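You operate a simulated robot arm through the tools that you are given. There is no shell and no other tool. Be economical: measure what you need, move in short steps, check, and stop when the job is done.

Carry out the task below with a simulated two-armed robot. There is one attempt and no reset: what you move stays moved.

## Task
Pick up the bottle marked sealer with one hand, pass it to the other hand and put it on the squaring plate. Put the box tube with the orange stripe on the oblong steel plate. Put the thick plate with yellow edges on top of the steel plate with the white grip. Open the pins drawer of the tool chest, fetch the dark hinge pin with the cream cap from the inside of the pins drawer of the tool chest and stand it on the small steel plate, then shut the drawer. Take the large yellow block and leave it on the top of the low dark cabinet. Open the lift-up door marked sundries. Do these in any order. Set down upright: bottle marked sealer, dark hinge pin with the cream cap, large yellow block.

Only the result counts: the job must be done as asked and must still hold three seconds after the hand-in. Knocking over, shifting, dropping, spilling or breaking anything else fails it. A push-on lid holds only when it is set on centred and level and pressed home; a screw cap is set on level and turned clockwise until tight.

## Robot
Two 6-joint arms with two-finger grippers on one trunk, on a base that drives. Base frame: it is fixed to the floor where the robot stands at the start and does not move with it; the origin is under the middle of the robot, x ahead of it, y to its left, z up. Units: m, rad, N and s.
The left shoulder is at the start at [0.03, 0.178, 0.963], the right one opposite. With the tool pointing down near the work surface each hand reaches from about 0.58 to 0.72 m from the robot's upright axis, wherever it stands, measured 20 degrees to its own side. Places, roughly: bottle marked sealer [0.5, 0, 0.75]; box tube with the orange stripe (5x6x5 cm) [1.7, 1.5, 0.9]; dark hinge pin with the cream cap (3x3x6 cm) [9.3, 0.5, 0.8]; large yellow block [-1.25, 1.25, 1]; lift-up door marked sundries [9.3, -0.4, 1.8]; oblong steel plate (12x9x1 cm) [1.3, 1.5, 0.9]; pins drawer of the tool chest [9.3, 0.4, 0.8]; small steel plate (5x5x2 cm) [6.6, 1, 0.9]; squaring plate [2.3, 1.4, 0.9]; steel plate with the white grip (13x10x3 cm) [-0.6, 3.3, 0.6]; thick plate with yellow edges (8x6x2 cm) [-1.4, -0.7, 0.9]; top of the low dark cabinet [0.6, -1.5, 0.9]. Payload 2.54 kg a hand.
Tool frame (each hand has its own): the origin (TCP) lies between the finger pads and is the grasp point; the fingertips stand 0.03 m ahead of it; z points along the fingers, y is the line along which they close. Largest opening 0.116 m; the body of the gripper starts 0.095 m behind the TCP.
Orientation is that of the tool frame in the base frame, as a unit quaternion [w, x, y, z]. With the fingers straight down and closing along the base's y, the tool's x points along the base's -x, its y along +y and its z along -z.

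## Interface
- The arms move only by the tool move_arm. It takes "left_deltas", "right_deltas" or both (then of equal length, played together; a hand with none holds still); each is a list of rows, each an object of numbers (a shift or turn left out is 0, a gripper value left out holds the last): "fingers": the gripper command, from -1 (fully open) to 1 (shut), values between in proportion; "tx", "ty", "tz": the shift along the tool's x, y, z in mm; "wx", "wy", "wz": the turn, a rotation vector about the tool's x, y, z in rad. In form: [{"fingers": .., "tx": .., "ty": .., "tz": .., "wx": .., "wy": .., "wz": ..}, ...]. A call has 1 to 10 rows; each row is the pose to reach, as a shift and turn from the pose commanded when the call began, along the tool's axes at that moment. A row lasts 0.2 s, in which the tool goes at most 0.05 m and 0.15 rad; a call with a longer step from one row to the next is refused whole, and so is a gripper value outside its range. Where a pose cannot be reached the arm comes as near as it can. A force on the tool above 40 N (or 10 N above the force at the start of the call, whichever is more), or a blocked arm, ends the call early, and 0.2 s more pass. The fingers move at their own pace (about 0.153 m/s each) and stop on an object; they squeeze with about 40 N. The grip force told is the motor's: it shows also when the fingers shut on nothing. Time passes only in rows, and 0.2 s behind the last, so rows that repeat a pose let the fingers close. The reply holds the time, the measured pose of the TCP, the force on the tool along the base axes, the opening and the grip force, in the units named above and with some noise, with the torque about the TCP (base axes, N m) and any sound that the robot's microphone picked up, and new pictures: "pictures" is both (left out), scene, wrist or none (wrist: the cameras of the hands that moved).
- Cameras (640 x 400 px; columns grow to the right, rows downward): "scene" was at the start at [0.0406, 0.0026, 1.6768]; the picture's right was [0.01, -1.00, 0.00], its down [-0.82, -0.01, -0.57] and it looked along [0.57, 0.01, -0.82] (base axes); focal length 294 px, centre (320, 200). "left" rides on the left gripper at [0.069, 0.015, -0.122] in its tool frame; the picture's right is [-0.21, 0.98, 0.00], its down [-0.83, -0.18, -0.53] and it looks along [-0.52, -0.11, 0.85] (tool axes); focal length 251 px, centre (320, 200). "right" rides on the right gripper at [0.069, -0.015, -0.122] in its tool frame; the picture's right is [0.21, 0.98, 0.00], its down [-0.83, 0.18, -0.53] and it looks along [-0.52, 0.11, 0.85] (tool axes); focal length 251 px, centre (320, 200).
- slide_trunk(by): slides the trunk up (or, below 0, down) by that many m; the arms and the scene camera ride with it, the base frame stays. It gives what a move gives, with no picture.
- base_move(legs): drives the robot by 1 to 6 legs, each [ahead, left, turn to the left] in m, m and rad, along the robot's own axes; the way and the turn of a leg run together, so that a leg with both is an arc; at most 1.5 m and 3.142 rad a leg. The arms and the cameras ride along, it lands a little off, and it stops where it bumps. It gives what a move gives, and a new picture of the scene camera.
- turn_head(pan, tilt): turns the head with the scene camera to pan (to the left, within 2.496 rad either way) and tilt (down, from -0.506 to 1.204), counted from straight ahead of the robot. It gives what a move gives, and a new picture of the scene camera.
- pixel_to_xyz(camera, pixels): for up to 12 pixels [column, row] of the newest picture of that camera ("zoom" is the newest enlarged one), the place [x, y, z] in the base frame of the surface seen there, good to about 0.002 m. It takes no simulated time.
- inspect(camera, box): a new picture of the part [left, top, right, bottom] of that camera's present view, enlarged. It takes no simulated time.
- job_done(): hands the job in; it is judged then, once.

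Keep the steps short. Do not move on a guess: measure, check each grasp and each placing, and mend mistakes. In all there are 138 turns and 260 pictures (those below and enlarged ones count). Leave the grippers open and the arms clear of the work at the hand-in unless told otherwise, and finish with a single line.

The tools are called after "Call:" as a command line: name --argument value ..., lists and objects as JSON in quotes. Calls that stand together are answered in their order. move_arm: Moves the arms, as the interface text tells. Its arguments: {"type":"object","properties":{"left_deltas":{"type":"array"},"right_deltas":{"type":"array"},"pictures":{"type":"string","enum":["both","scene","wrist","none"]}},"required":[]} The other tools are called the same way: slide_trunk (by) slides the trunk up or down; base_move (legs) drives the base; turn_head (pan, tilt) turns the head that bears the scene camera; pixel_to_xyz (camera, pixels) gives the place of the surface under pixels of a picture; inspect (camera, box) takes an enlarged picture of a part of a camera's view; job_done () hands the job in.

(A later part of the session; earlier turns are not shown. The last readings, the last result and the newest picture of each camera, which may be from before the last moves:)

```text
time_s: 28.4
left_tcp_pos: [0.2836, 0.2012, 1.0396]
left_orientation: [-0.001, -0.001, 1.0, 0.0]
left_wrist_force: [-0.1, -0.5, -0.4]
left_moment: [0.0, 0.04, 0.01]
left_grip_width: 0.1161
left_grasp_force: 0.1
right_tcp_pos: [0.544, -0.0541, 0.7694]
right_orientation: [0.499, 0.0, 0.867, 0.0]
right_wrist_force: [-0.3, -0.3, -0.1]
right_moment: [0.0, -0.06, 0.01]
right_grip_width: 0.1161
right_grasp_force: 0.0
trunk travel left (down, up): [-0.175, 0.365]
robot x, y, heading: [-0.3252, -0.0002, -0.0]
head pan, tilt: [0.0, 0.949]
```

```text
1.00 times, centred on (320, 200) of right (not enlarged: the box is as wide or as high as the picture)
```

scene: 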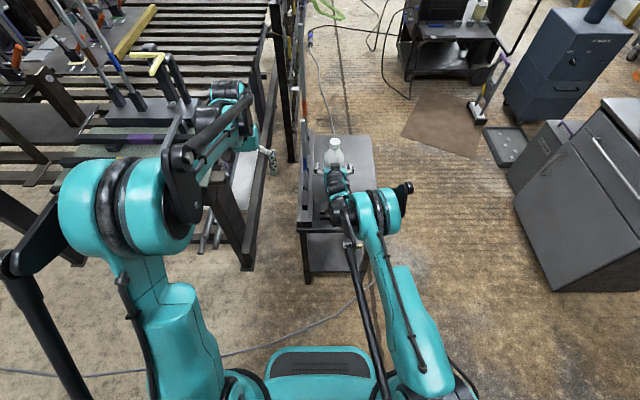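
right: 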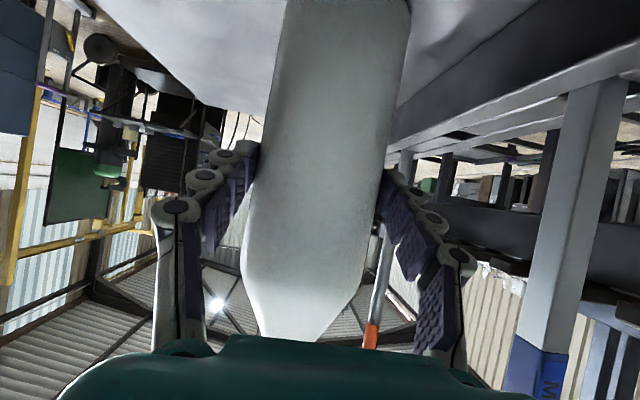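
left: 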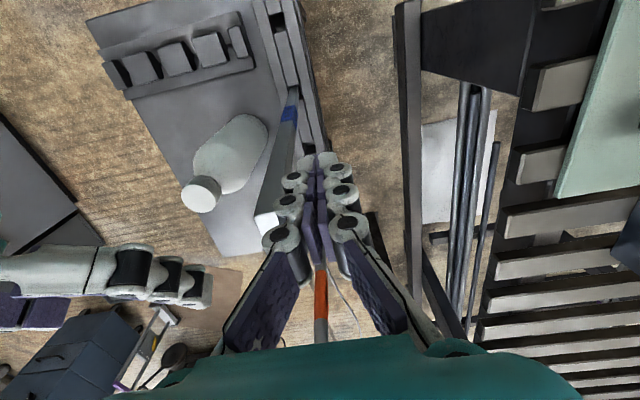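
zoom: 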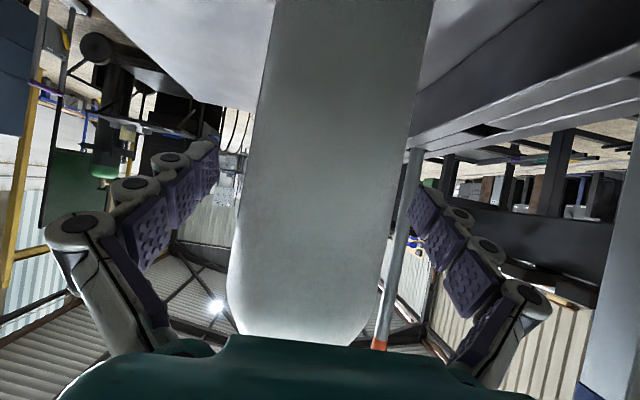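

Now the bottle is well between the fingers. I'll lower 18 mm, close and check.

Call:
move_arm --right_deltas '[{"tx": 15.6, "tz": 7}, {"tx": 15.6, "tz": 7}, {"tx": 15.6, "tz": 7, "fingers": 1}, {"fingers": 1, "tx": 15.6, "tz": 7}, {"tx": 15.6, "tz": 7}]' --pictures "wrist"

```text
time_s: 29.6
left_tcp_pos: [0.2819, 0.2004, 1.0397]
left_orientation: [-0.001, -0.001, 1.0, 0.0]
left_wrist_force: [0.4, -0.6, -1.0]
left_moment: [-0.02, 0.01, -0.01]
left_grip_width: 0.1158
left_grasp_force: 0.1
right_tcp_pos: [0.5349, -0.0558, 0.7673]
right_orientation: [0.5, 0.0, 0.866, 0.0]
right_wrist_force: [-2.3, 2.3, 1.1]
right_moment: [0.06, 0.06, 0.02]
right_grip_width: 0.0776
right_grasp_force: 40.4
right hand out of reach, approached as far as the arm can: row 1, 2, 3, 4, 5
trunk travel left (down, up): [-0.175, 0.365]
robot x, y, heading: [-0.3214, 0.0002, 0.007]
head pan, tilt: [0.0, 0.949]
```

right: 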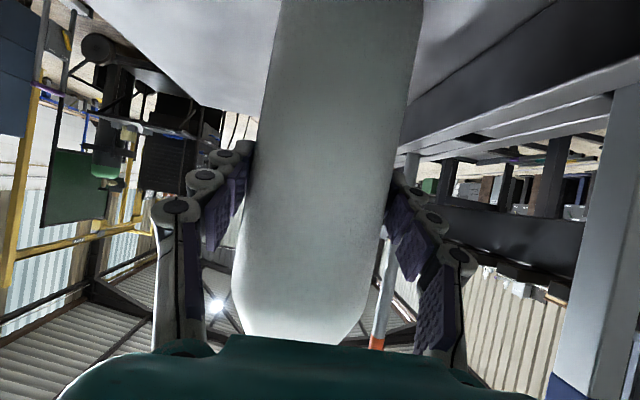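

Gripped at 0.0776 m, 40 N. I'll lift with the trunk by 0.12 m and back away from the table by 0.35 m.

Call:
slide_trunk --by 0.12

Call:
base_move --legs '[[-0.35, 0, 0]]'

```text
time_s: 31.1
left_tcp_pos: [0.2832, 0.2014, 1.1592]
left_orientation: [-0.001, 0.0, 1.0, 0.0]
left_wrist_force: [0.5, -0.8, 1.0]
left_moment: [-0.01, 0.05, 0.01]
left_grip_width: 0.1159
left_grasp_force: 0.0
right_tcp_pos: [0.5339, -0.0567, 0.8861]
right_orientation: [0.5, -0.001, 0.866, 0.001]
right_wrist_force: [0.4, 0.2, -8.1]
right_moment: [-0.01, 0.09, -0.01]
right_grip_width: 0.0777
right_grasp_force: 39.8
trunk travel left (down, up): [-0.295, 0.245]
robot x, y, heading: [-0.3191, -0.0006, 0.003]
head pan, tilt: [0.0, 0.949]
```

```text
time_s: 33.4
left_tcp_pos: [-0.067, 0.1998, 1.1602]
left_orientation: [-0.001, -0.002, 1.0, 0.0]
left_wrist_force: [0.6, 0.4, 0.1]
left_moment: [-0.01, -0.02, -0.02]
left_grip_width: 0.116
left_grasp_force: 0.1
right_tcp_pos: [0.185, -0.0568, 0.8864]
right_orientation: [0.5, -0.001, 0.866, 0.001]
right_wrist_force: [-1.0, 0.2, -6.7]
right_moment: [0.0, 0.07, -0.02]
right_grip_width: 0.0779
right_grasp_force: 39.9
trunk travel left (down, up): [-0.295, 0.245]
robot x, y, heading: [-0.669, -0.0001, 0.003]
head pan, tilt: [0.0, 0.949]
```

scene: 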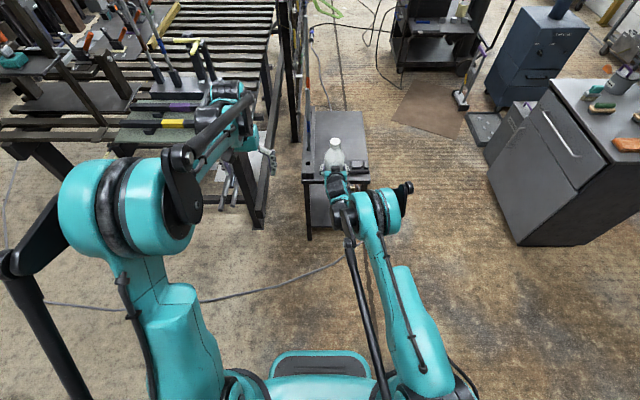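

The bottle hangs safely (about 0.75 kg). For the pass I'll bring it nearer to the body and higher, so the left hand can reach over it from above.

Call:
move_arm --right_deltas '[{"tx": -6, "ty": 5, "tz": -35}, {"tx": -12, "ty": 10, "tz": -70}, {"tx": -18, "ty": 15, "tz": -105}, {"tx": -24, "ty": 20, "tz": -140}, {"tx": -30, "ty": 25, "tz": -175}, {"tx": -33, "ty": 30, "tz": -210}, {"tx": -36, "ty": 30, "tz": -245}]' --left_deltas '[{"tz": -20, "ty": 5}, {"tz": -40, "ty": 10}, {"tz": -60, "ty": 15}, {"tz": -80, "ty": 20}, {"tz": -90, "ty": 20}, {"tz": -100, "ty": 20}, {"tz": -110, "ty": 20}]' --pictures "scene"

```text
time_s: 35.0
left_tcp_pos: [-0.0671, 0.2191, 1.2722]
left_orientation: [0.0, -0.002, 1.0, 0.0]
left_wrist_force: [-0.8, 0.1, 0.4]
left_moment: [0.0, -0.04, 0.0]
left_grip_width: 0.1157
left_grasp_force: 0.0
right_tcp_pos: [-0.0096, -0.0265, 1.0406]
right_orientation: [0.501, -0.001, 0.866, 0.001]
right_wrist_force: [1.2, -0.3, -7.0]
right_moment: [0.0, 0.08, 0.02]
right_grip_width: 0.0779
right_grasp_force: 40.0
trunk travel left (down, up): [-0.295, 0.245]
robot x, y, heading: [-0.6703, -0.0008, 0.002]
head pan, tilt: [0.0, 0.949]
```

scene: 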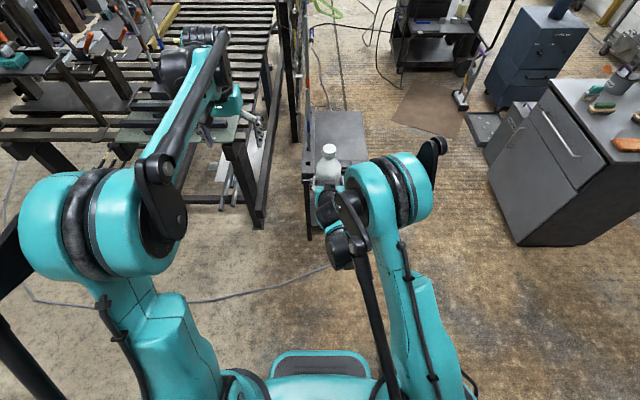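

Both are in place. I'll measure the cap at (331,150) for the left hand's descent.

Call:
pixel_to_xyz --camera "scene" --pixels '[[330, 147], [331, 150], [329, 155], [328, 168], [320, 175], [338, 172]]'

Call:
move_arm --left_deltas '[{"tx": -20, "ty": -40}, {"tx": -40, "ty": -80}, {"tx": -58, "ty": -120}, {"tx": -58, "ty": -160}, {"tx": -58, "ty": -200}, {"tx": -58, "ty": -244}, {"tx": -58, "ty": -244}]' --pictures "both"

```text
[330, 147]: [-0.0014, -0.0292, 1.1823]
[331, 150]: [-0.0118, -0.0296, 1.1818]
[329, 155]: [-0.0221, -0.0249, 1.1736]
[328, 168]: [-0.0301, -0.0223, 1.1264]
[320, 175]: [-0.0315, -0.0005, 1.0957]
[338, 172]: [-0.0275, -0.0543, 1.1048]
```

```text
time_s: 36.6
left_tcp_pos: [-0.0077, -0.0221, 1.2709]
left_orientation: [-0.001, -0.001, 1.0, 0.0]
left_wrist_force: [-0.4, 1.0, -0.5]
left_moment: [0.01, 0.03, -0.01]
left_grip_width: 0.1157
left_grasp_force: 0.2
right_tcp_pos: [-0.0088, -0.0257, 1.0394]
right_orientation: [0.5, -0.001, 0.866, 0.0]
right_wrist_force: [0.4, 0.5, -8.1]
right_moment: [0.01, 0.06, -0.03]
right_grip_width: 0.0777
right_grasp_force: 39.3
trunk travel left (down, up): [-0.295, 0.245]
robot x, y, heading: [-0.6743, 0.0004, 0.009]
head pan, tilt: [0.0, 0.949]
```

scene: 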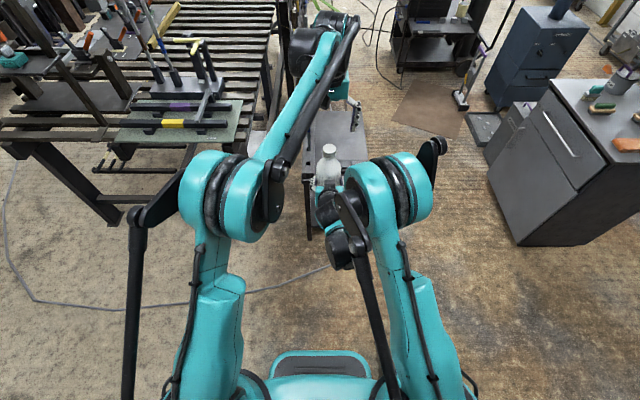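
left: 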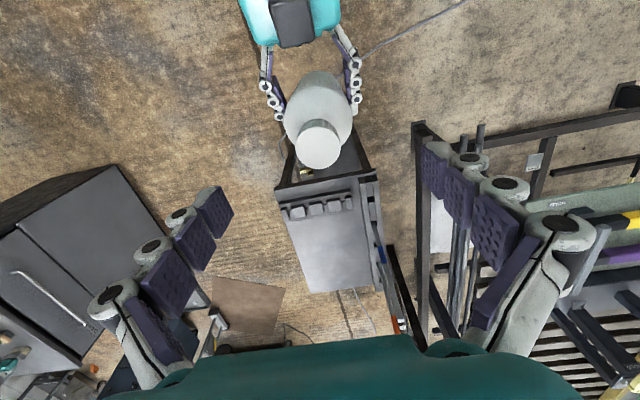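

The bottle is centred between the left fingers. I'll descend 168 mm around its neck to the shoulder, slightly right by 5 mm, and check before closing.

Call:
move_arm --left_deltas '[{"ty": -5, "tz": 40}, {"ty": -5, "tz": 80}, {"ty": -5, "tz": 120}, {"ty": -5, "tz": 150}, {"ty": -5, "tz": 170}, {"ty": -5, "tz": 170}]' --pictures "wrist"

```text
time_s: 38.0
left_tcp_pos: [-0.0092, -0.0283, 1.0996]
left_orientation: [0.0, -0.001, 1.0, 0.0]
left_wrist_force: [0.6, 0.2, 0.0]
left_moment: [0.0, 0.02, 0.0]
left_grip_width: 0.1161
left_grasp_force: 0.0
right_tcp_pos: [-0.0092, -0.0285, 1.0394]
right_orientation: [0.5, 0.0, 0.866, 0.0]
right_wrist_force: [-0.2, -0.3, -7.1]
right_moment: [0.01, 0.07, 0.03]
right_grip_width: 0.0778
right_grasp_force: 39.5
trunk travel left (down, up): [-0.295, 0.245]
robot x, y, heading: [-0.6713, -0.0022, 0.005]
head pan, tilt: [0.0, 0.949]
```

left: 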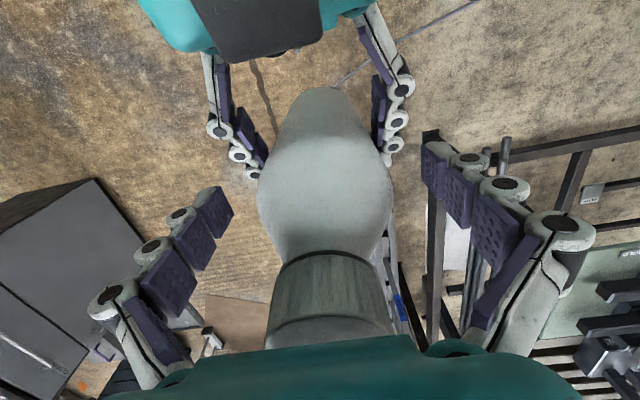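

The fingers straddle the body. Close the left hand.

Call:
move_arm --left_deltas '[{"fingers": 1}, {"fingers": 1}, {"fingers": 1}]' --pictures "wrist"

```text
time_s: 38.8
left_tcp_pos: [-0.0096, -0.0286, 1.0994]
left_orientation: [-0.001, -0.002, 1.0, 0.001]
left_wrist_force: [0.0, 2.5, 15.1]
left_moment: [0.43, -0.22, 0.17]
left_grip_width: 0.0772
left_grasp_force: 40.2
right_tcp_pos: [-0.0093, -0.0267, 1.0376]
right_orientation: [0.499, -0.001, 0.867, 0.0]
right_wrist_force: [0.9, -2.4, -22.9]
right_moment: [-0.23, 0.29, -0.19]
right_grip_width: 0.0774
right_grasp_force: 40.1
trunk travel left (down, up): [-0.295, 0.245]
robot x, y, heading: [-0.6753, 0.0, 0.004]
head pan, tilt: [0.0, 0.949]
```

left: 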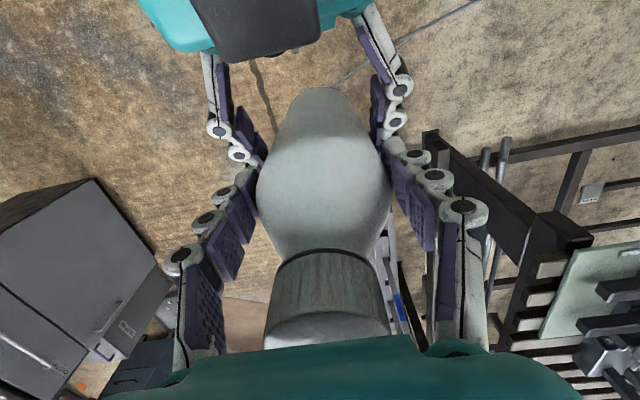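

Both hands hold it (left 0.0772 m). Now open the right hand, wait, and then pull it back.

Call:
move_arm --right_deltas '[{"fingers": -1}, {"fingers": -1}, {"fingers": -1}]' --pictures "none"

Call:
move_arm --right_deltas '[{"tz": -30}, {"tz": -60}, {"tz": -90}, {"tz": -120}, {"tz": -150}]' --left_deltas '[{}, {}, {}, {}, {}]' --pictures "both"

```text
time_s: 39.6
left_tcp_pos: [-0.0099, -0.0279, 1.0994]
left_orientation: [0.0, -0.001, 1.0, 0.0]
left_wrist_force: [0.3, 0.3, -0.1]
left_moment: [-0.01, 0.09, 0.03]
left_grip_width: 0.0772
left_grasp_force: 39.7
right_tcp_pos: [-0.0085, -0.0281, 1.0395]
right_orientation: [0.5, -0.001, 0.866, 0.001]
right_wrist_force: [0.2, 0.6, -0.5]
right_moment: [0.0, 0.0, -0.03]
right_grip_width: 0.1159
right_grasp_force: 0.1
trunk travel left (down, up): [-0.295, 0.245]
robot x, y, heading: [-0.6721, -0.0015, 0.001]
head pan, tilt: [0.0, 0.949]
```

```text
time_s: 40.8
left_tcp_pos: [-0.0103, -0.028, 1.1006]
left_orientation: [0.0, -0.001, 1.0, 0.0]
left_wrist_force: [-0.3, 0.4, 0.4]
left_moment: [-0.03, 0.07, 0.0]
left_grip_width: 0.0771
left_grasp_force: 39.6
right_tcp_pos: [-0.1376, -0.0259, 1.1244]
right_orientation: [0.499, 0.0, 0.866, 0.0]
right_wrist_force: [-0.5, -0.7, 0.4]
right_moment: [0.0, 0.03, -0.01]
right_grip_width: 0.1162
right_grasp_force: 0.0
right hand out of reach, approached as far as the arm can: row 1, 2, 3, 4, 5
trunk travel left (down, up): [-0.295, 0.245]
robot x, y, heading: [-0.6697, -0.0034, 0.005]
head pan, tilt: [0.0, 0.949]
```

scene: 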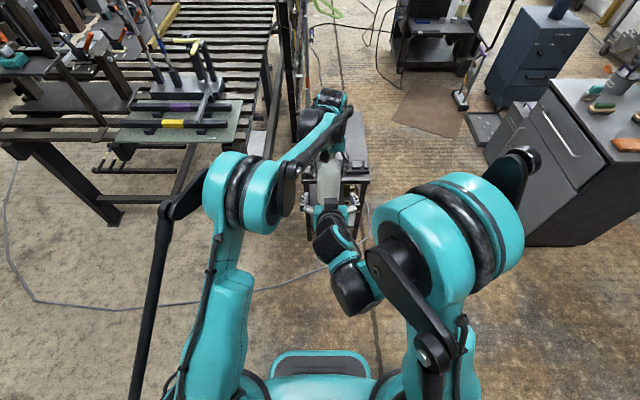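
right: 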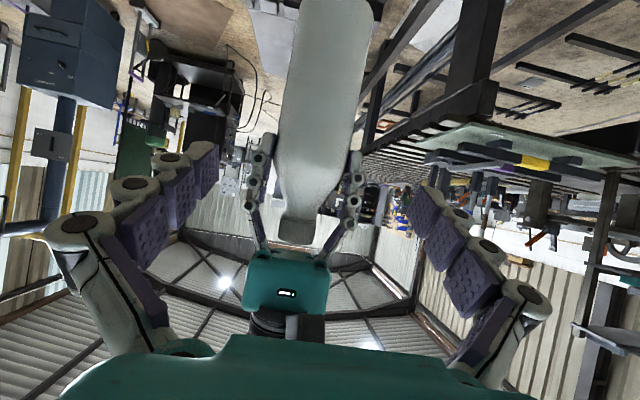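
left: 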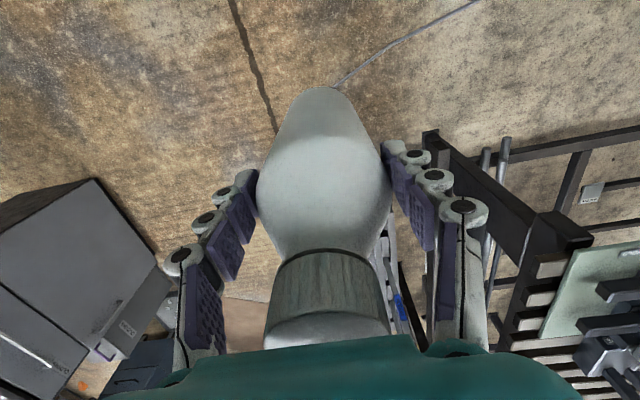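

The left hand holds it alone; the right has pulled back. I'll fold the right hand down and to the right before driving.

Call:
move_arm --right_deltas '[{"wy": 0.14, "ty": -25, "tx": -10}, {"wy": 0.28, "ty": -50, "tx": -20}, {"wy": 0.42, "ty": -75, "tx": -30}, {"wy": 0.56, "ty": -100, "tx": -40}, {"wy": 0.7, "ty": -125, "tx": -50}, {"wy": 0.84, "ty": -150, "tx": -50}, {"wy": 0.98, "ty": -170, "tx": -50}, {"wy": 1.047, "ty": -190, "tx": -50}]' --pictures "none"

Call:
base_move --legs '[[0.32, 0, 0], [0, 0, 1.57], [1.05, 0, 0], [1.05, 0, 0]]'

```text
time_s: 42.6
left_tcp_pos: [-0.0096, -0.029, 1.1008]
left_orientation: [0.0, -0.002, 1.0, 0.0]
left_wrist_force: [0.5, -0.2, 0.0]
left_moment: [0.03, 0.08, 0.0]
left_grip_width: 0.0773
left_grasp_force: 40.1
right_tcp_pos: [-0.1091, -0.2164, 1.1684]
right_orientation: [-0.001, -0.003, 1.0, 0.001]
right_wrist_force: [0.8, -0.5, 0.5]
right_moment: [0.05, 0.03, -0.01]
right_grip_width: 0.1163
right_grasp_force: 0.0
trunk travel left (down, up): [-0.295, 0.245]
robot x, y, heading: [-0.6684, 0.002, 0.002]
head pan, tilt: [0.0, 0.949]
```

```text
time_s: 58.6
left_tcp_pos: [-0.3024, 2.7596, 1.0988]
left_orientation: [0.0, -0.705, 0.709, 0.0]
left_wrist_force: [-0.5, -0.6, -8.1]
left_moment: [-0.08, 0.04, -0.01]
left_grip_width: 0.0772
left_grasp_force: 39.8
right_tcp_pos: [-0.1153, 2.658, 1.1679]
right_orientation: [0.0, -0.705, 0.709, 0.001]
right_wrist_force: [-0.6, -0.5, 0.2]
right_moment: [-0.02, 0.02, 0.01]
right_grip_width: 0.116
right_grasp_force: 0.0
trunk travel left (down, up): [-0.295, 0.245]
robot x, y, heading: [-0.3333, 2.0958, 1.562]
head pan, tilt: [0.0, 0.949]
```

scene: 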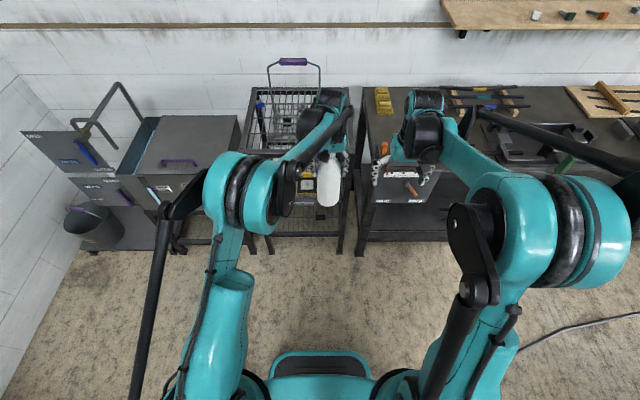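

Arrived at (-0.33, 2.10), facing the rack. Bottle still held (weight 8 N). Turn right to face +x, then shift left and drive along the corridor.

Call:
base_move --legs '[[0, 0, -1.56], [0, 0.12, 0], [1.3, 0, 0]]'

Call:
turn_head --pan -0.5 --tilt 0.6

```text
time_s: 69.7
left_tcp_pos: [1.6351, 2.2343, 1.0992]
left_orientation: [0.0, -0.013, 1.0, 0.0]
left_wrist_force: [0.2, -0.7, -7.5]
left_moment: [0.01, 0.11, 0.01]
left_grip_width: 0.0775
left_grasp_force: 39.8
right_tcp_pos: [1.5392, 2.0444, 1.1684]
right_orientation: [0.0, -0.012, 1.0, 0.0]
right_wrist_force: [0.7, 0.1, 0.8]
right_moment: [0.01, 0.05, 0.03]
right_grip_width: 0.1161
right_grasp_force: 0.0
trunk travel left (down, up): [-0.295, 0.245]
robot x, y, heading: [0.973, 2.2425, 0.026]
head pan, tilt: [0.0, 0.949]
```

scene: 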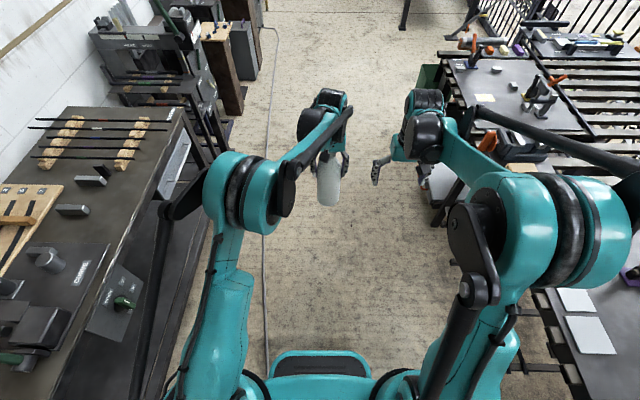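

```text
time_s: 70.7
left_tcp_pos: [1.635, 2.2347, 1.1006]
left_orientation: [0.0, -0.012, 1.0, -0.001]
left_wrist_force: [0.7, 0.1, -7.5]
left_moment: [0.05, 0.06, 0.0]
left_grip_width: 0.0773
left_grasp_force: 39.9
right_tcp_pos: [1.5397, 2.0431, 1.1678]
right_orientation: [0.0, -0.013, 1.0, 0.0]
right_wrist_force: [-0.6, -0.8, 0.3]
right_moment: [0.0, 0.02, 0.01]
right_grip_width: 0.1162
right_grasp_force: 0.0
trunk travel left (down, up): [-0.295, 0.245]
robot x, y, heading: [0.9711, 2.251, 0.02]
head pan, tilt: [-0.499, 0.6]
```

scene: 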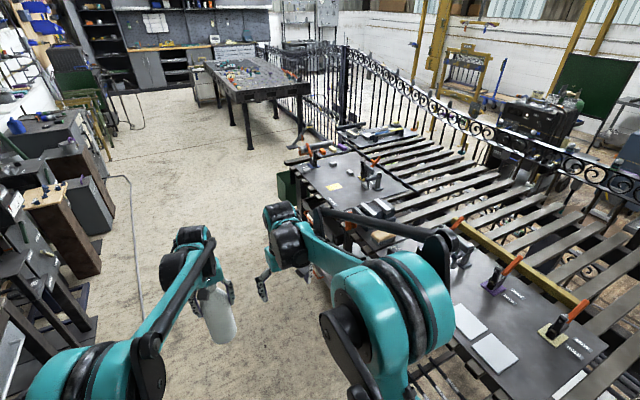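

I see the second dark sheet with clamps ahead right. I'll drive on to x ≈ 2.3 and look right at the squaring plate.

Call:
base_move --legs '[[1.3, 0, 0]]'

Call:
turn_head --pan -1.5 --tilt 0.75

```text
time_s: 77.2
left_tcp_pos: [2.9337, 2.2779, 1.0989]
left_orientation: [0.001, -0.017, 1.0, 0.0]
left_wrist_force: [0.7, 0.0, -7.2]
left_moment: [0.02, 0.09, 0.0]
left_grip_width: 0.0772
left_grasp_force: 40.1
right_tcp_pos: [2.8403, 2.0864, 1.167]
right_orientation: [0.0, -0.016, 1.0, 0.0]
right_wrist_force: [0.0, -0.1, -0.5]
right_moment: [0.01, 0.0, 0.02]
right_grip_width: 0.116
right_grasp_force: 0.1
trunk travel left (down, up): [-0.295, 0.245]
robot x, y, heading: [2.271, 2.2814, 0.031]
head pan, tilt: [-0.499, 0.6]
```

scene: 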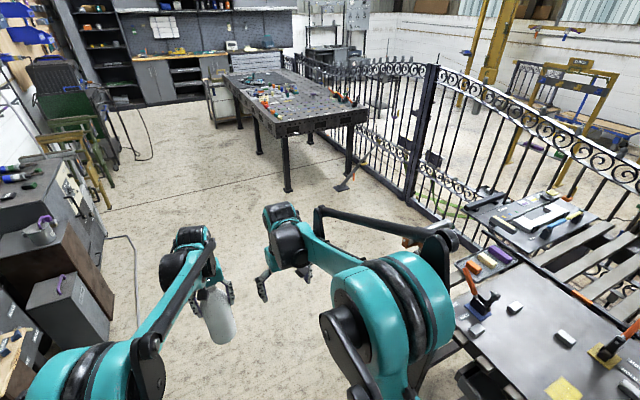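

```text
time_s: 78.5
left_tcp_pos: [2.9329, 2.2779, 1.0996]
left_orientation: [0.001, -0.017, 1.0, 0.0]
left_wrist_force: [-0.1, 0.9, -7.7]
left_moment: [0.03, 0.06, 0.0]
left_grip_width: 0.0775
left_grasp_force: 40.1
right_tcp_pos: [2.8396, 2.087, 1.167]
right_orientation: [0.0, -0.016, 1.0, 0.001]
right_wrist_force: [0.9, -0.3, -0.8]
right_moment: [0.01, -0.02, 0.01]
right_grip_width: 0.1159
right_grasp_force: 0.0
trunk travel left (down, up): [-0.295, 0.245]
robot x, y, heading: [2.2737, 2.2854, 0.034]
head pan, tilt: [-1.499, 0.75]
```

scene: 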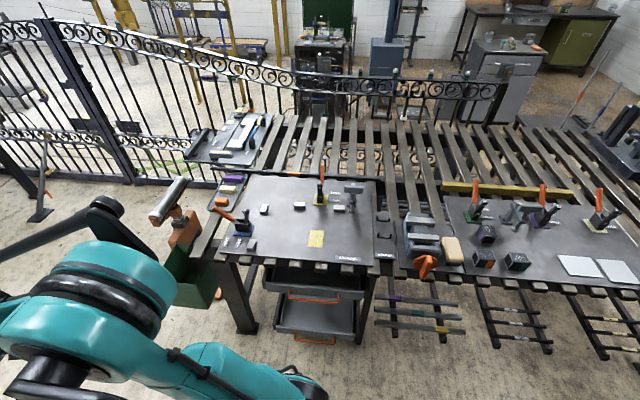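

I see the dark sheet with a yellow patch at (316,239) and label text. I'll zoom and measure.

Call:
inspect --camera "scene" --box '[200, 160, 400, 285]'

Call:
inspect --camera "scene" --box '[390, 180, 640, 340]'

Call:
pixel_to_xyz --camera "scene" --pixels '[[316, 239], [345, 258], [365, 240], [240, 235], [235, 257], [375, 265], [290, 230], [345, 230], [320, 195], [382, 225], [405, 245], [340, 210]]'

Call:
pixel_to_xyz --camera "scene" --pixels '[[484, 258], [516, 260], [488, 233], [580, 265], [616, 270], [560, 255], [600, 275], [453, 250], [430, 265], [537, 284], [545, 210], [518, 252]]'

```text
3.20 times, centred on (300, 222) of scene
```

zoom: 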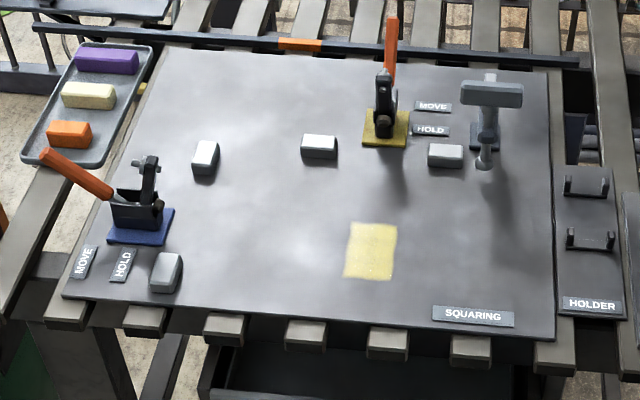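

```text
2.50 times, centred on (515, 260) of scene
```

zoom: 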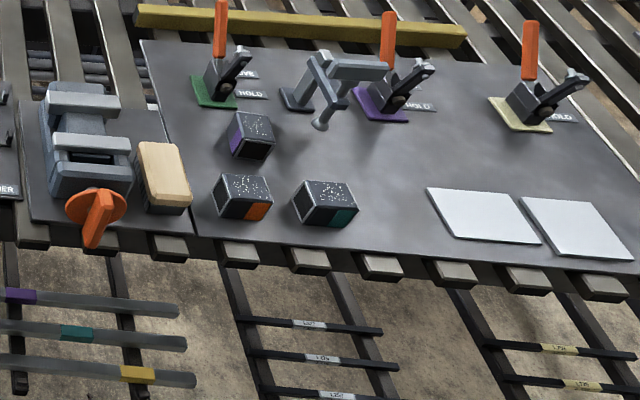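

```text
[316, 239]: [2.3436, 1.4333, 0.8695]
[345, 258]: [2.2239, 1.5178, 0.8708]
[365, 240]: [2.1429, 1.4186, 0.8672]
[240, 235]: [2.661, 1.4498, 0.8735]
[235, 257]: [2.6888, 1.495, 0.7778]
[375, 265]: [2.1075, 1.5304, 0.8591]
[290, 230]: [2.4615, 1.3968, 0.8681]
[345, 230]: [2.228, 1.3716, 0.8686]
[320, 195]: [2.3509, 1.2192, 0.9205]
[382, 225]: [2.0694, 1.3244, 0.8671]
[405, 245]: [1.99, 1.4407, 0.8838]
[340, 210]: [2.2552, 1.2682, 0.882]
```

```text
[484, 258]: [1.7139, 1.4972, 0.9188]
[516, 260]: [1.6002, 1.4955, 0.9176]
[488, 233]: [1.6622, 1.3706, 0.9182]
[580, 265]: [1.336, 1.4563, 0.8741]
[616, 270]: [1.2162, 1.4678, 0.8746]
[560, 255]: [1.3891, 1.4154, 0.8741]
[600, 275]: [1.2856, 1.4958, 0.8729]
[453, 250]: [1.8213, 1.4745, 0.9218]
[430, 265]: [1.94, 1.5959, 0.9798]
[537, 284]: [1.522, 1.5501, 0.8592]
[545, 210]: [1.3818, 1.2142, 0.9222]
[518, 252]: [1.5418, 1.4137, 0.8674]
```

Confirmed: the "SQUARING" plate, surface z 0.868, free around (2.45, 1.43). I'll back 0.12 m, turn right to face the table, then shift left.

Call:
base_move --legs '[[-0.12, 0, 0], [0, 0, -1.605], [0, 0.32, 0]]'

Call:
turn_head --pan 0.0 --tilt 0.95

```text
time_s: 85.3
left_tcp_pos: [2.4559, 1.6242, 1.099]
left_orientation: [0.0, 0.7, 0.714, 0.0]
left_wrist_force: [1.0, 0.8, -8.8]
left_moment: [0.14, 0.05, -0.01]
left_grip_width: 0.0776
left_grasp_force: 39.9
right_tcp_pos: [2.2661, 1.7191, 1.1679]
right_orientation: [0.0, 0.7, 0.714, 0.0]
right_wrist_force: [0.2, 0.6, 0.4]
right_moment: [0.0, 0.02, 0.01]
right_grip_width: 0.1161
right_grasp_force: 0.0
trunk travel left (down, up): [-0.295, 0.245]
robot x, y, heading: [2.4749, 2.2848, -1.552]
head pan, tilt: [-1.499, 0.75]
```

scene: 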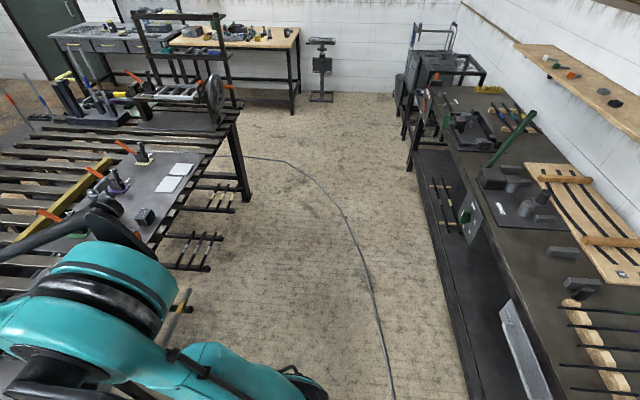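

```text
time_s: 86.9
left_tcp_pos: [2.4561, 1.6229, 1.0996]
left_orientation: [0.0, 0.7, 0.714, 0.0]
left_wrist_force: [-0.1, -0.2, -8.5]
left_moment: [0.09, -0.03, -0.03]
left_grip_width: 0.0773
left_grasp_force: 39.7
right_tcp_pos: [2.2658, 1.7211, 1.1672]
right_orientation: [0.0, 0.7, 0.714, 0.0]
right_wrist_force: [0.3, -0.3, 0.1]
right_moment: [0.0, 0.02, 0.01]
right_grip_width: 0.1157
right_grasp_force: 0.1
trunk travel left (down, up): [-0.295, 0.245]
robot x, y, heading: [2.4689, 2.2884, -1.55]
head pan, tilt: [0.0, 0.949]
```

scene: 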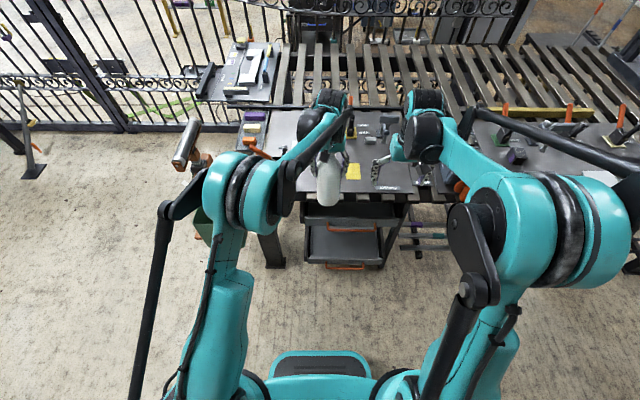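

I'll check the stand at (187,140) near the left elbow, then drive 0.195 m forward.

Call:
pixel_to_xyz --camera "scene" --pixels '[[185, 150], [197, 125], [195, 165], [205, 225], [165, 210], [230, 170], [353, 170], [330, 190], [328, 165]]'

```text
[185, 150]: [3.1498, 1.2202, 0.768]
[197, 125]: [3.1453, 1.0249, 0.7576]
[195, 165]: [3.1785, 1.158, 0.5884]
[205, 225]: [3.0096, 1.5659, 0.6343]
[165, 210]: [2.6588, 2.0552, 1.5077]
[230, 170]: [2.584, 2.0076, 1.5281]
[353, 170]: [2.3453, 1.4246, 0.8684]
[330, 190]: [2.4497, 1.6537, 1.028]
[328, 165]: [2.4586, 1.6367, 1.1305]
```

Clear: the stand is low and far. Driving 0.195 m forward.

Call:
base_move --legs '[[0.195, 0, 0]]'

Call:
inspect --camera "left" --box '[0, 0, 640, 400]'

Call:
inspect --camera "scene" --box '[220, 60, 480, 220]'

```text
time_s: 88.5
left_tcp_pos: [2.4582, 1.4294, 1.0988]
left_orientation: [-0.001, 0.702, 0.713, 0.001]
left_wrist_force: [-0.2, 0.1, -7.1]
left_moment: [0.12, -0.02, 0.0]
left_grip_width: 0.0771
left_grasp_force: 39.9
right_tcp_pos: [2.2689, 1.526, 1.1681]
right_orientation: [0.001, 0.701, 0.713, 0.0]
right_wrist_force: [-1.2, -0.3, 0.1]
right_moment: [0.04, -0.01, -0.01]
right_grip_width: 0.1161
right_grasp_force: 0.1
trunk travel left (down, up): [-0.295, 0.245]
robot x, y, heading: [2.4754, 2.0923, -1.553]
head pan, tilt: [0.0, 0.949]
```

scene: 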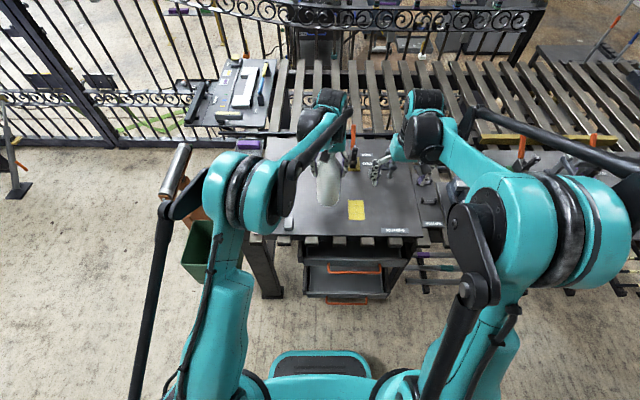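

```text
1.00 times, centred on (320, 200) of left (not enlarged: the box is as wide or as high as the picture)
```

zoom: 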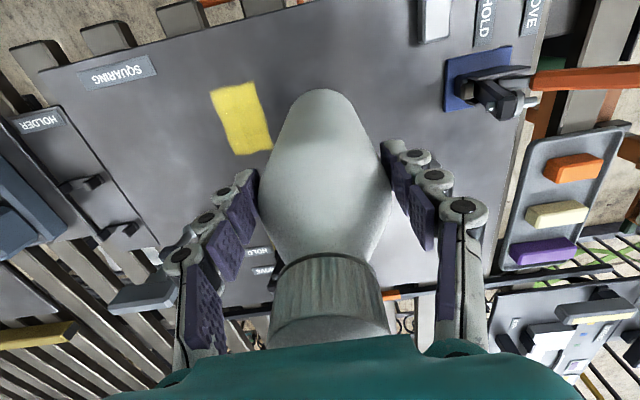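

```text
2.46 times, centred on (350, 140) of scene
```

zoom: 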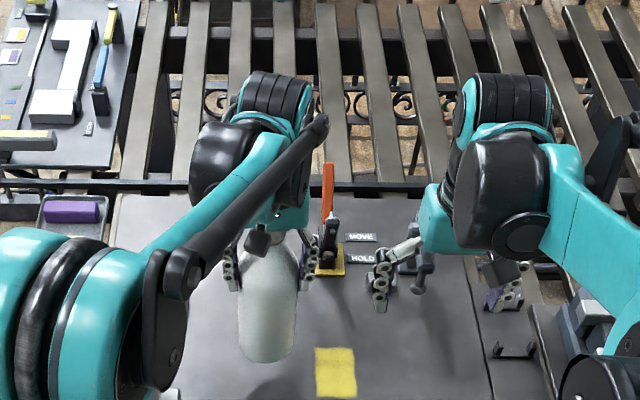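

Clear spot below the bottle. I'll lower the trunk by 0.055 m, then feel down with the arm.

Call:
slide_trunk --by -0.055

Call:
move_arm --left_deltas '[{"tz": 3}, {"tz": 6}, {"tz": 8}, {"tz": 9}]' --pictures "scene"

```text
time_s: 89.4
left_tcp_pos: [2.4574, 1.4282, 1.0448]
left_orientation: [0.0, 0.701, 0.713, 0.0]
left_wrist_force: [0.9, 0.3, -7.3]
left_moment: [0.07, -0.01, 0.0]
left_grip_width: 0.0773
left_grasp_force: 39.9
right_tcp_pos: [2.2689, 1.5259, 1.1126]
right_orientation: [0.001, 0.701, 0.713, 0.001]
right_wrist_force: [-0.5, -0.6, -0.2]
right_moment: [0.0, 0.02, -0.02]
right_grip_width: 0.116
right_grasp_force: 0.0
trunk travel left (down, up): [-0.24, 0.3]
robot x, y, heading: [2.4744, 2.0906, -1.552]
head pan, tilt: [0.0, 0.949]
```

```text
time_s: 90.4
left_tcp_pos: [2.4582, 1.4295, 1.036]
left_orientation: [0.0, 0.702, 0.712, -0.001]
left_wrist_force: [-0.7, -3.5, 10.6]
left_moment: [-1.15, -0.27, -0.09]
left_grip_width: 0.0774
left_grasp_force: 39.6
right_tcp_pos: [2.2687, 1.5266, 1.1125]
right_orientation: [0.001, 0.701, 0.713, 0.0]
right_wrist_force: [0.3, 0.0, -0.8]
right_moment: [-0.02, 0.03, 0.01]
right_grip_width: 0.116
right_grasp_force: 0.1
trunk travel left (down, up): [-0.24, 0.3]
robot x, y, heading: [2.4753, 2.091, -1.556]
head pan, tilt: [0.0, 0.949]
```

scene: 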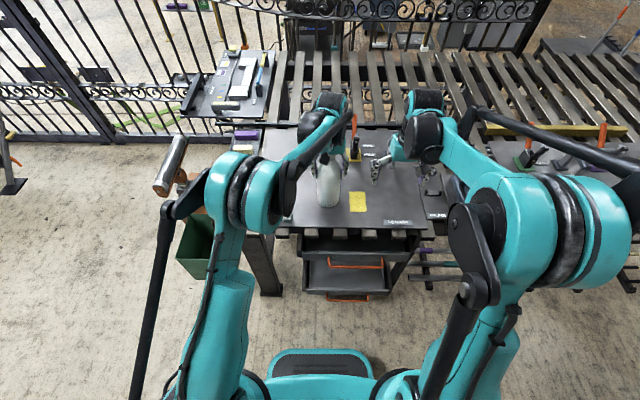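

Contact at z 1.036 (upward push 10 N). Open partially, then fully, and rise along the tool.

Call:
move_arm --left_deltas '[{"tz": -1.5, "fingers": 0.2}, {"tz": -1.5, "fingers": -0.4}, {"tz": -1.5, "fingers": -1}, {"tz": -1.5}, {"tz": -40}, {"tz": -85}, {"tz": -130}, {"tz": -170}]' --pictures "both"

```text
time_s: 92.2
left_tcp_pos: [2.4583, 1.4279, 1.207]
left_orientation: [-0.001, 0.702, 0.712, 0.0]
left_wrist_force: [0.2, 0.5, 0.0]
left_moment: [0.0, 0.0, -0.01]
left_grip_width: 0.116
left_grasp_force: 0.0
right_tcp_pos: [2.2686, 1.5271, 1.1125]
right_orientation: [0.002, 0.701, 0.713, -0.001]
right_wrist_force: [0.1, 0.6, 0.3]
right_moment: [-0.03, -0.02, -0.01]
right_grip_width: 0.1159
right_grasp_force: 0.1
trunk travel left (down, up): [-0.24, 0.3]
robot x, y, heading: [2.4759, 2.0931, -1.551]
head pan, tilt: [0.0, 0.949]
```

scene: 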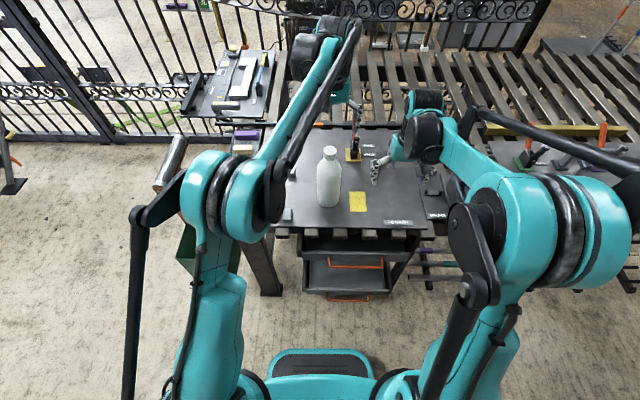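
left: 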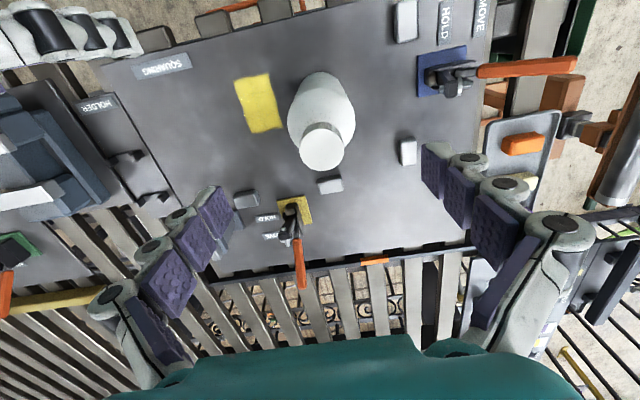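

The bottle stands upright on the squaring plate. Next the orange-striped tube near (1.71, 1.50): I'll back a little, shift right 0.74 m and look.

Call:
base_move --legs '[[-0.12, 0, 0], [0, -0.74, -0.019], [0.05, 0, 0]]'

Call:
inspect --camera "left" --box '[0, 0, 640, 400]'

Call:
inspect --camera "scene" --box '[260, 80, 520, 240]'

```text
time_s: 97.6
left_tcp_pos: [1.7009, 1.4953, 1.2055]
left_orientation: [-0.001, 0.71, 0.704, 0.001]
left_wrist_force: [-0.1, -1.1, -1.3]
left_moment: [0.09, -0.01, 0.01]
left_grip_width: 0.116
left_grasp_force: 0.0
right_tcp_pos: [1.5142, 1.5977, 1.1133]
right_orientation: [-0.001, 0.71, 0.705, 0.0]
right_wrist_force: [0.7, -1.6, 0.1]
right_moment: [0.06, 0.0, -0.02]
right_grip_width: 0.1159
right_grasp_force: 0.0
trunk travel left (down, up): [-0.24, 0.3]
robot x, y, heading: [1.7356, 2.1582, -1.577]
head pan, tilt: [0.0, 0.949]
```

scene: 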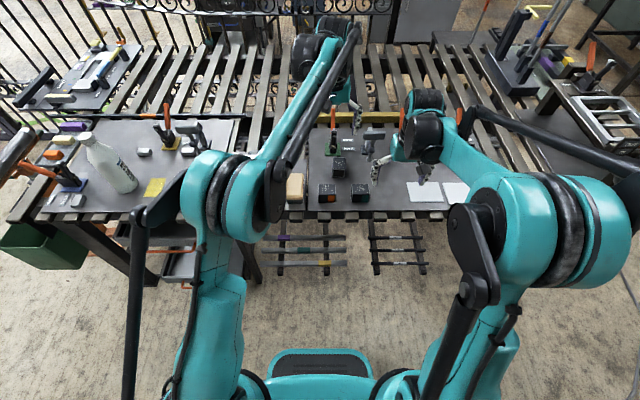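

```text
1.00 times, centred on (320, 200) of left (not enlarged: the box is as wide or as high as the picture)
```

zoom: 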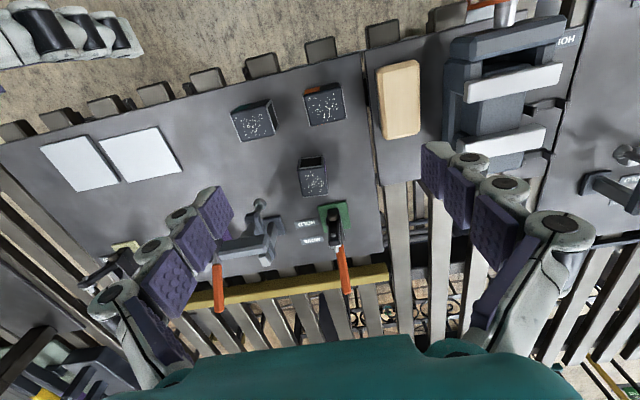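

```text
2.46 times, centred on (390, 160) of scene
```

zoom: 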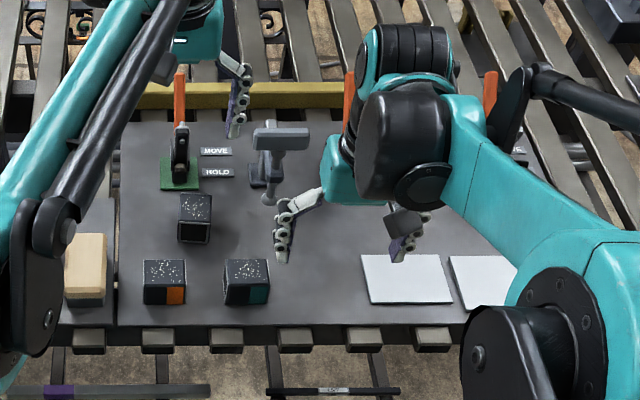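

I'll measure the box's top corners and both plates' corners.

Call:
pixel_to_xyz --camera "zoom" --pixels '[[147, 263], [182, 262], [184, 286], [146, 287], [165, 275], [362, 256], [435, 256], [451, 301], [371, 302], [451, 259], [470, 303], [90, 250]]'

Call:
inspect --camera "scene" --box '[395, 160, 500, 225]'

```text
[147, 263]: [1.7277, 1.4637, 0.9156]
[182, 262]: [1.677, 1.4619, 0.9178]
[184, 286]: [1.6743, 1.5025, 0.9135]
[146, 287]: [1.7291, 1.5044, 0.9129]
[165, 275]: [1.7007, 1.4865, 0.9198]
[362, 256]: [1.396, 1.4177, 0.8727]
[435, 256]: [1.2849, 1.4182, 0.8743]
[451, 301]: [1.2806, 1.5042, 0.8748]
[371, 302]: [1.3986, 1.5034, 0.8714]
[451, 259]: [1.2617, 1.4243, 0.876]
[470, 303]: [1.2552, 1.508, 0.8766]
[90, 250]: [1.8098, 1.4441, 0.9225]
```

```text
6.10 times, centred on (448, 192) of scene
```

zoom: 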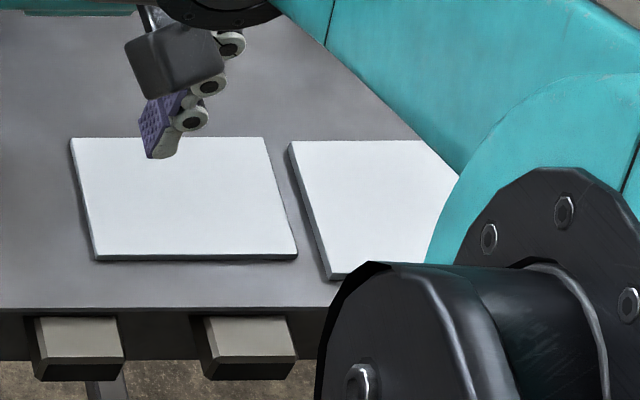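

Plate 1 (centre 1.340, 1.461; 0.118 × 0.086) is the oblong one. Box tube: centre (1.702, 1.486), top z 0.918. I'll part-open the left fingers and descend over it in stages.

Call:
move_arm --left_deltas '[{"fingers": -0.6, "tx": -5, "ty": 1, "tz": 40}, {"tx": -9, "ty": 1, "tz": 85}, {"tx": -9, "ty": 1, "tz": 130}, {"tx": -9, "ty": 1, "tz": 175}, {"tx": -9, "ty": 1, "tz": 220}, {"tx": -9, "ty": 1, "tz": 235}]' --pictures "both"

```text
time_s: 99.0
left_tcp_pos: [1.7011, 1.4874, 0.971]
left_orientation: [-0.001, 0.709, 0.705, 0.0]
left_wrist_force: [-0.8, 0.4, 0.1]
left_moment: [0.02, -0.04, -0.01]
left_grip_width: 0.0932
left_grasp_force: 0.0
right_tcp_pos: [1.5136, 1.6005, 1.1125]
right_orientation: [0.0, 0.71, 0.704, -0.001]
right_wrist_force: [-0.5, 0.7, 0.0]
right_moment: [0.01, 0.03, -0.02]
right_grip_width: 0.1159
right_grasp_force: 0.0
trunk travel left (down, up): [-0.24, 0.3]
robot x, y, heading: [1.7345, 2.1599, -1.578]
head pan, tilt: [0.0, 0.949]
```

scene: 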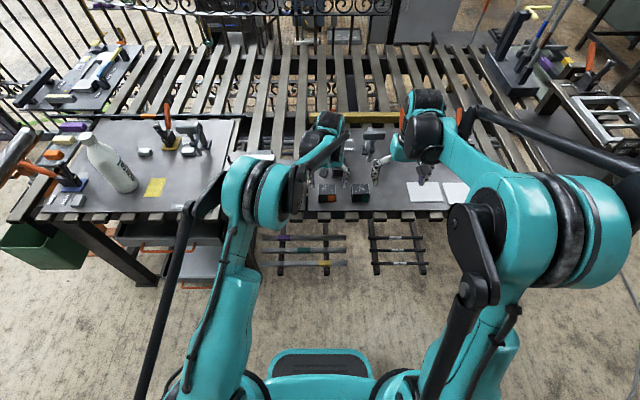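
left: 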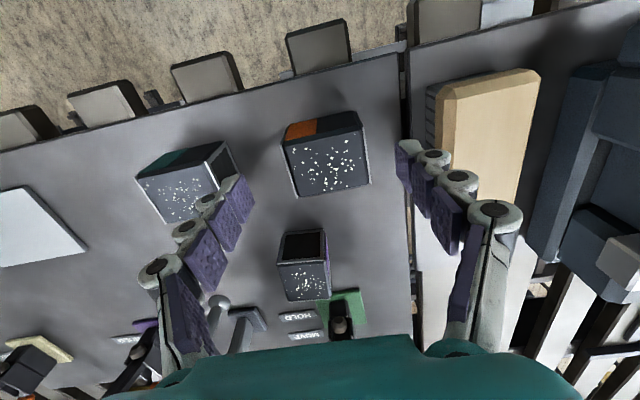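

Fingers straddle with clearance. Descend 67 mm more and close.

Call:
move_arm --left_deltas '[{"tz": 30}, {"tz": 55}, {"tz": 67}, {"tz": 67}, {"tz": 67, "fingers": 1}, {"tz": 67}, {"tz": 67}]' --pictures "wrist"

```text
time_s: 100.6
left_tcp_pos: [1.7027, 1.4862, 0.9033]
left_orientation: [0.0, 0.709, 0.705, 0.0]
left_wrist_force: [2.1, -0.5, 4.4]
left_moment: [-0.03, -0.24, -0.01]
left_grip_width: 0.0592
left_grasp_force: 39.4
right_tcp_pos: [1.5128, 1.5988, 1.1127]
right_orientation: [0.0, 0.709, 0.705, 0.0]
right_wrist_force: [-0.4, 0.0, 0.9]
right_moment: [-0.02, -0.06, -0.01]
right_grip_width: 0.1162
right_grasp_force: 0.0
trunk travel left (down, up): [-0.24, 0.3]
robot x, y, heading: [1.7316, 2.1577, -1.58]
head pan, tilt: [0.0, 0.949]
```

left: 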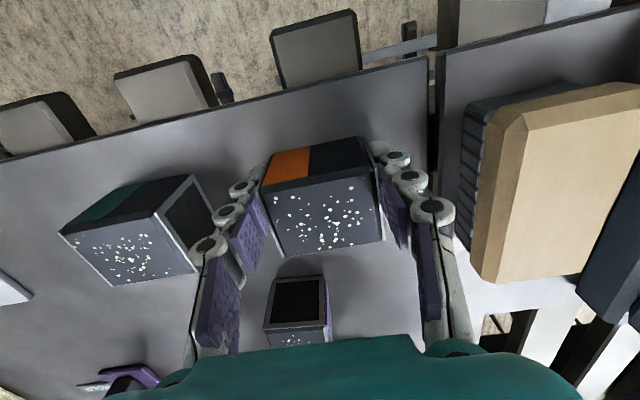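

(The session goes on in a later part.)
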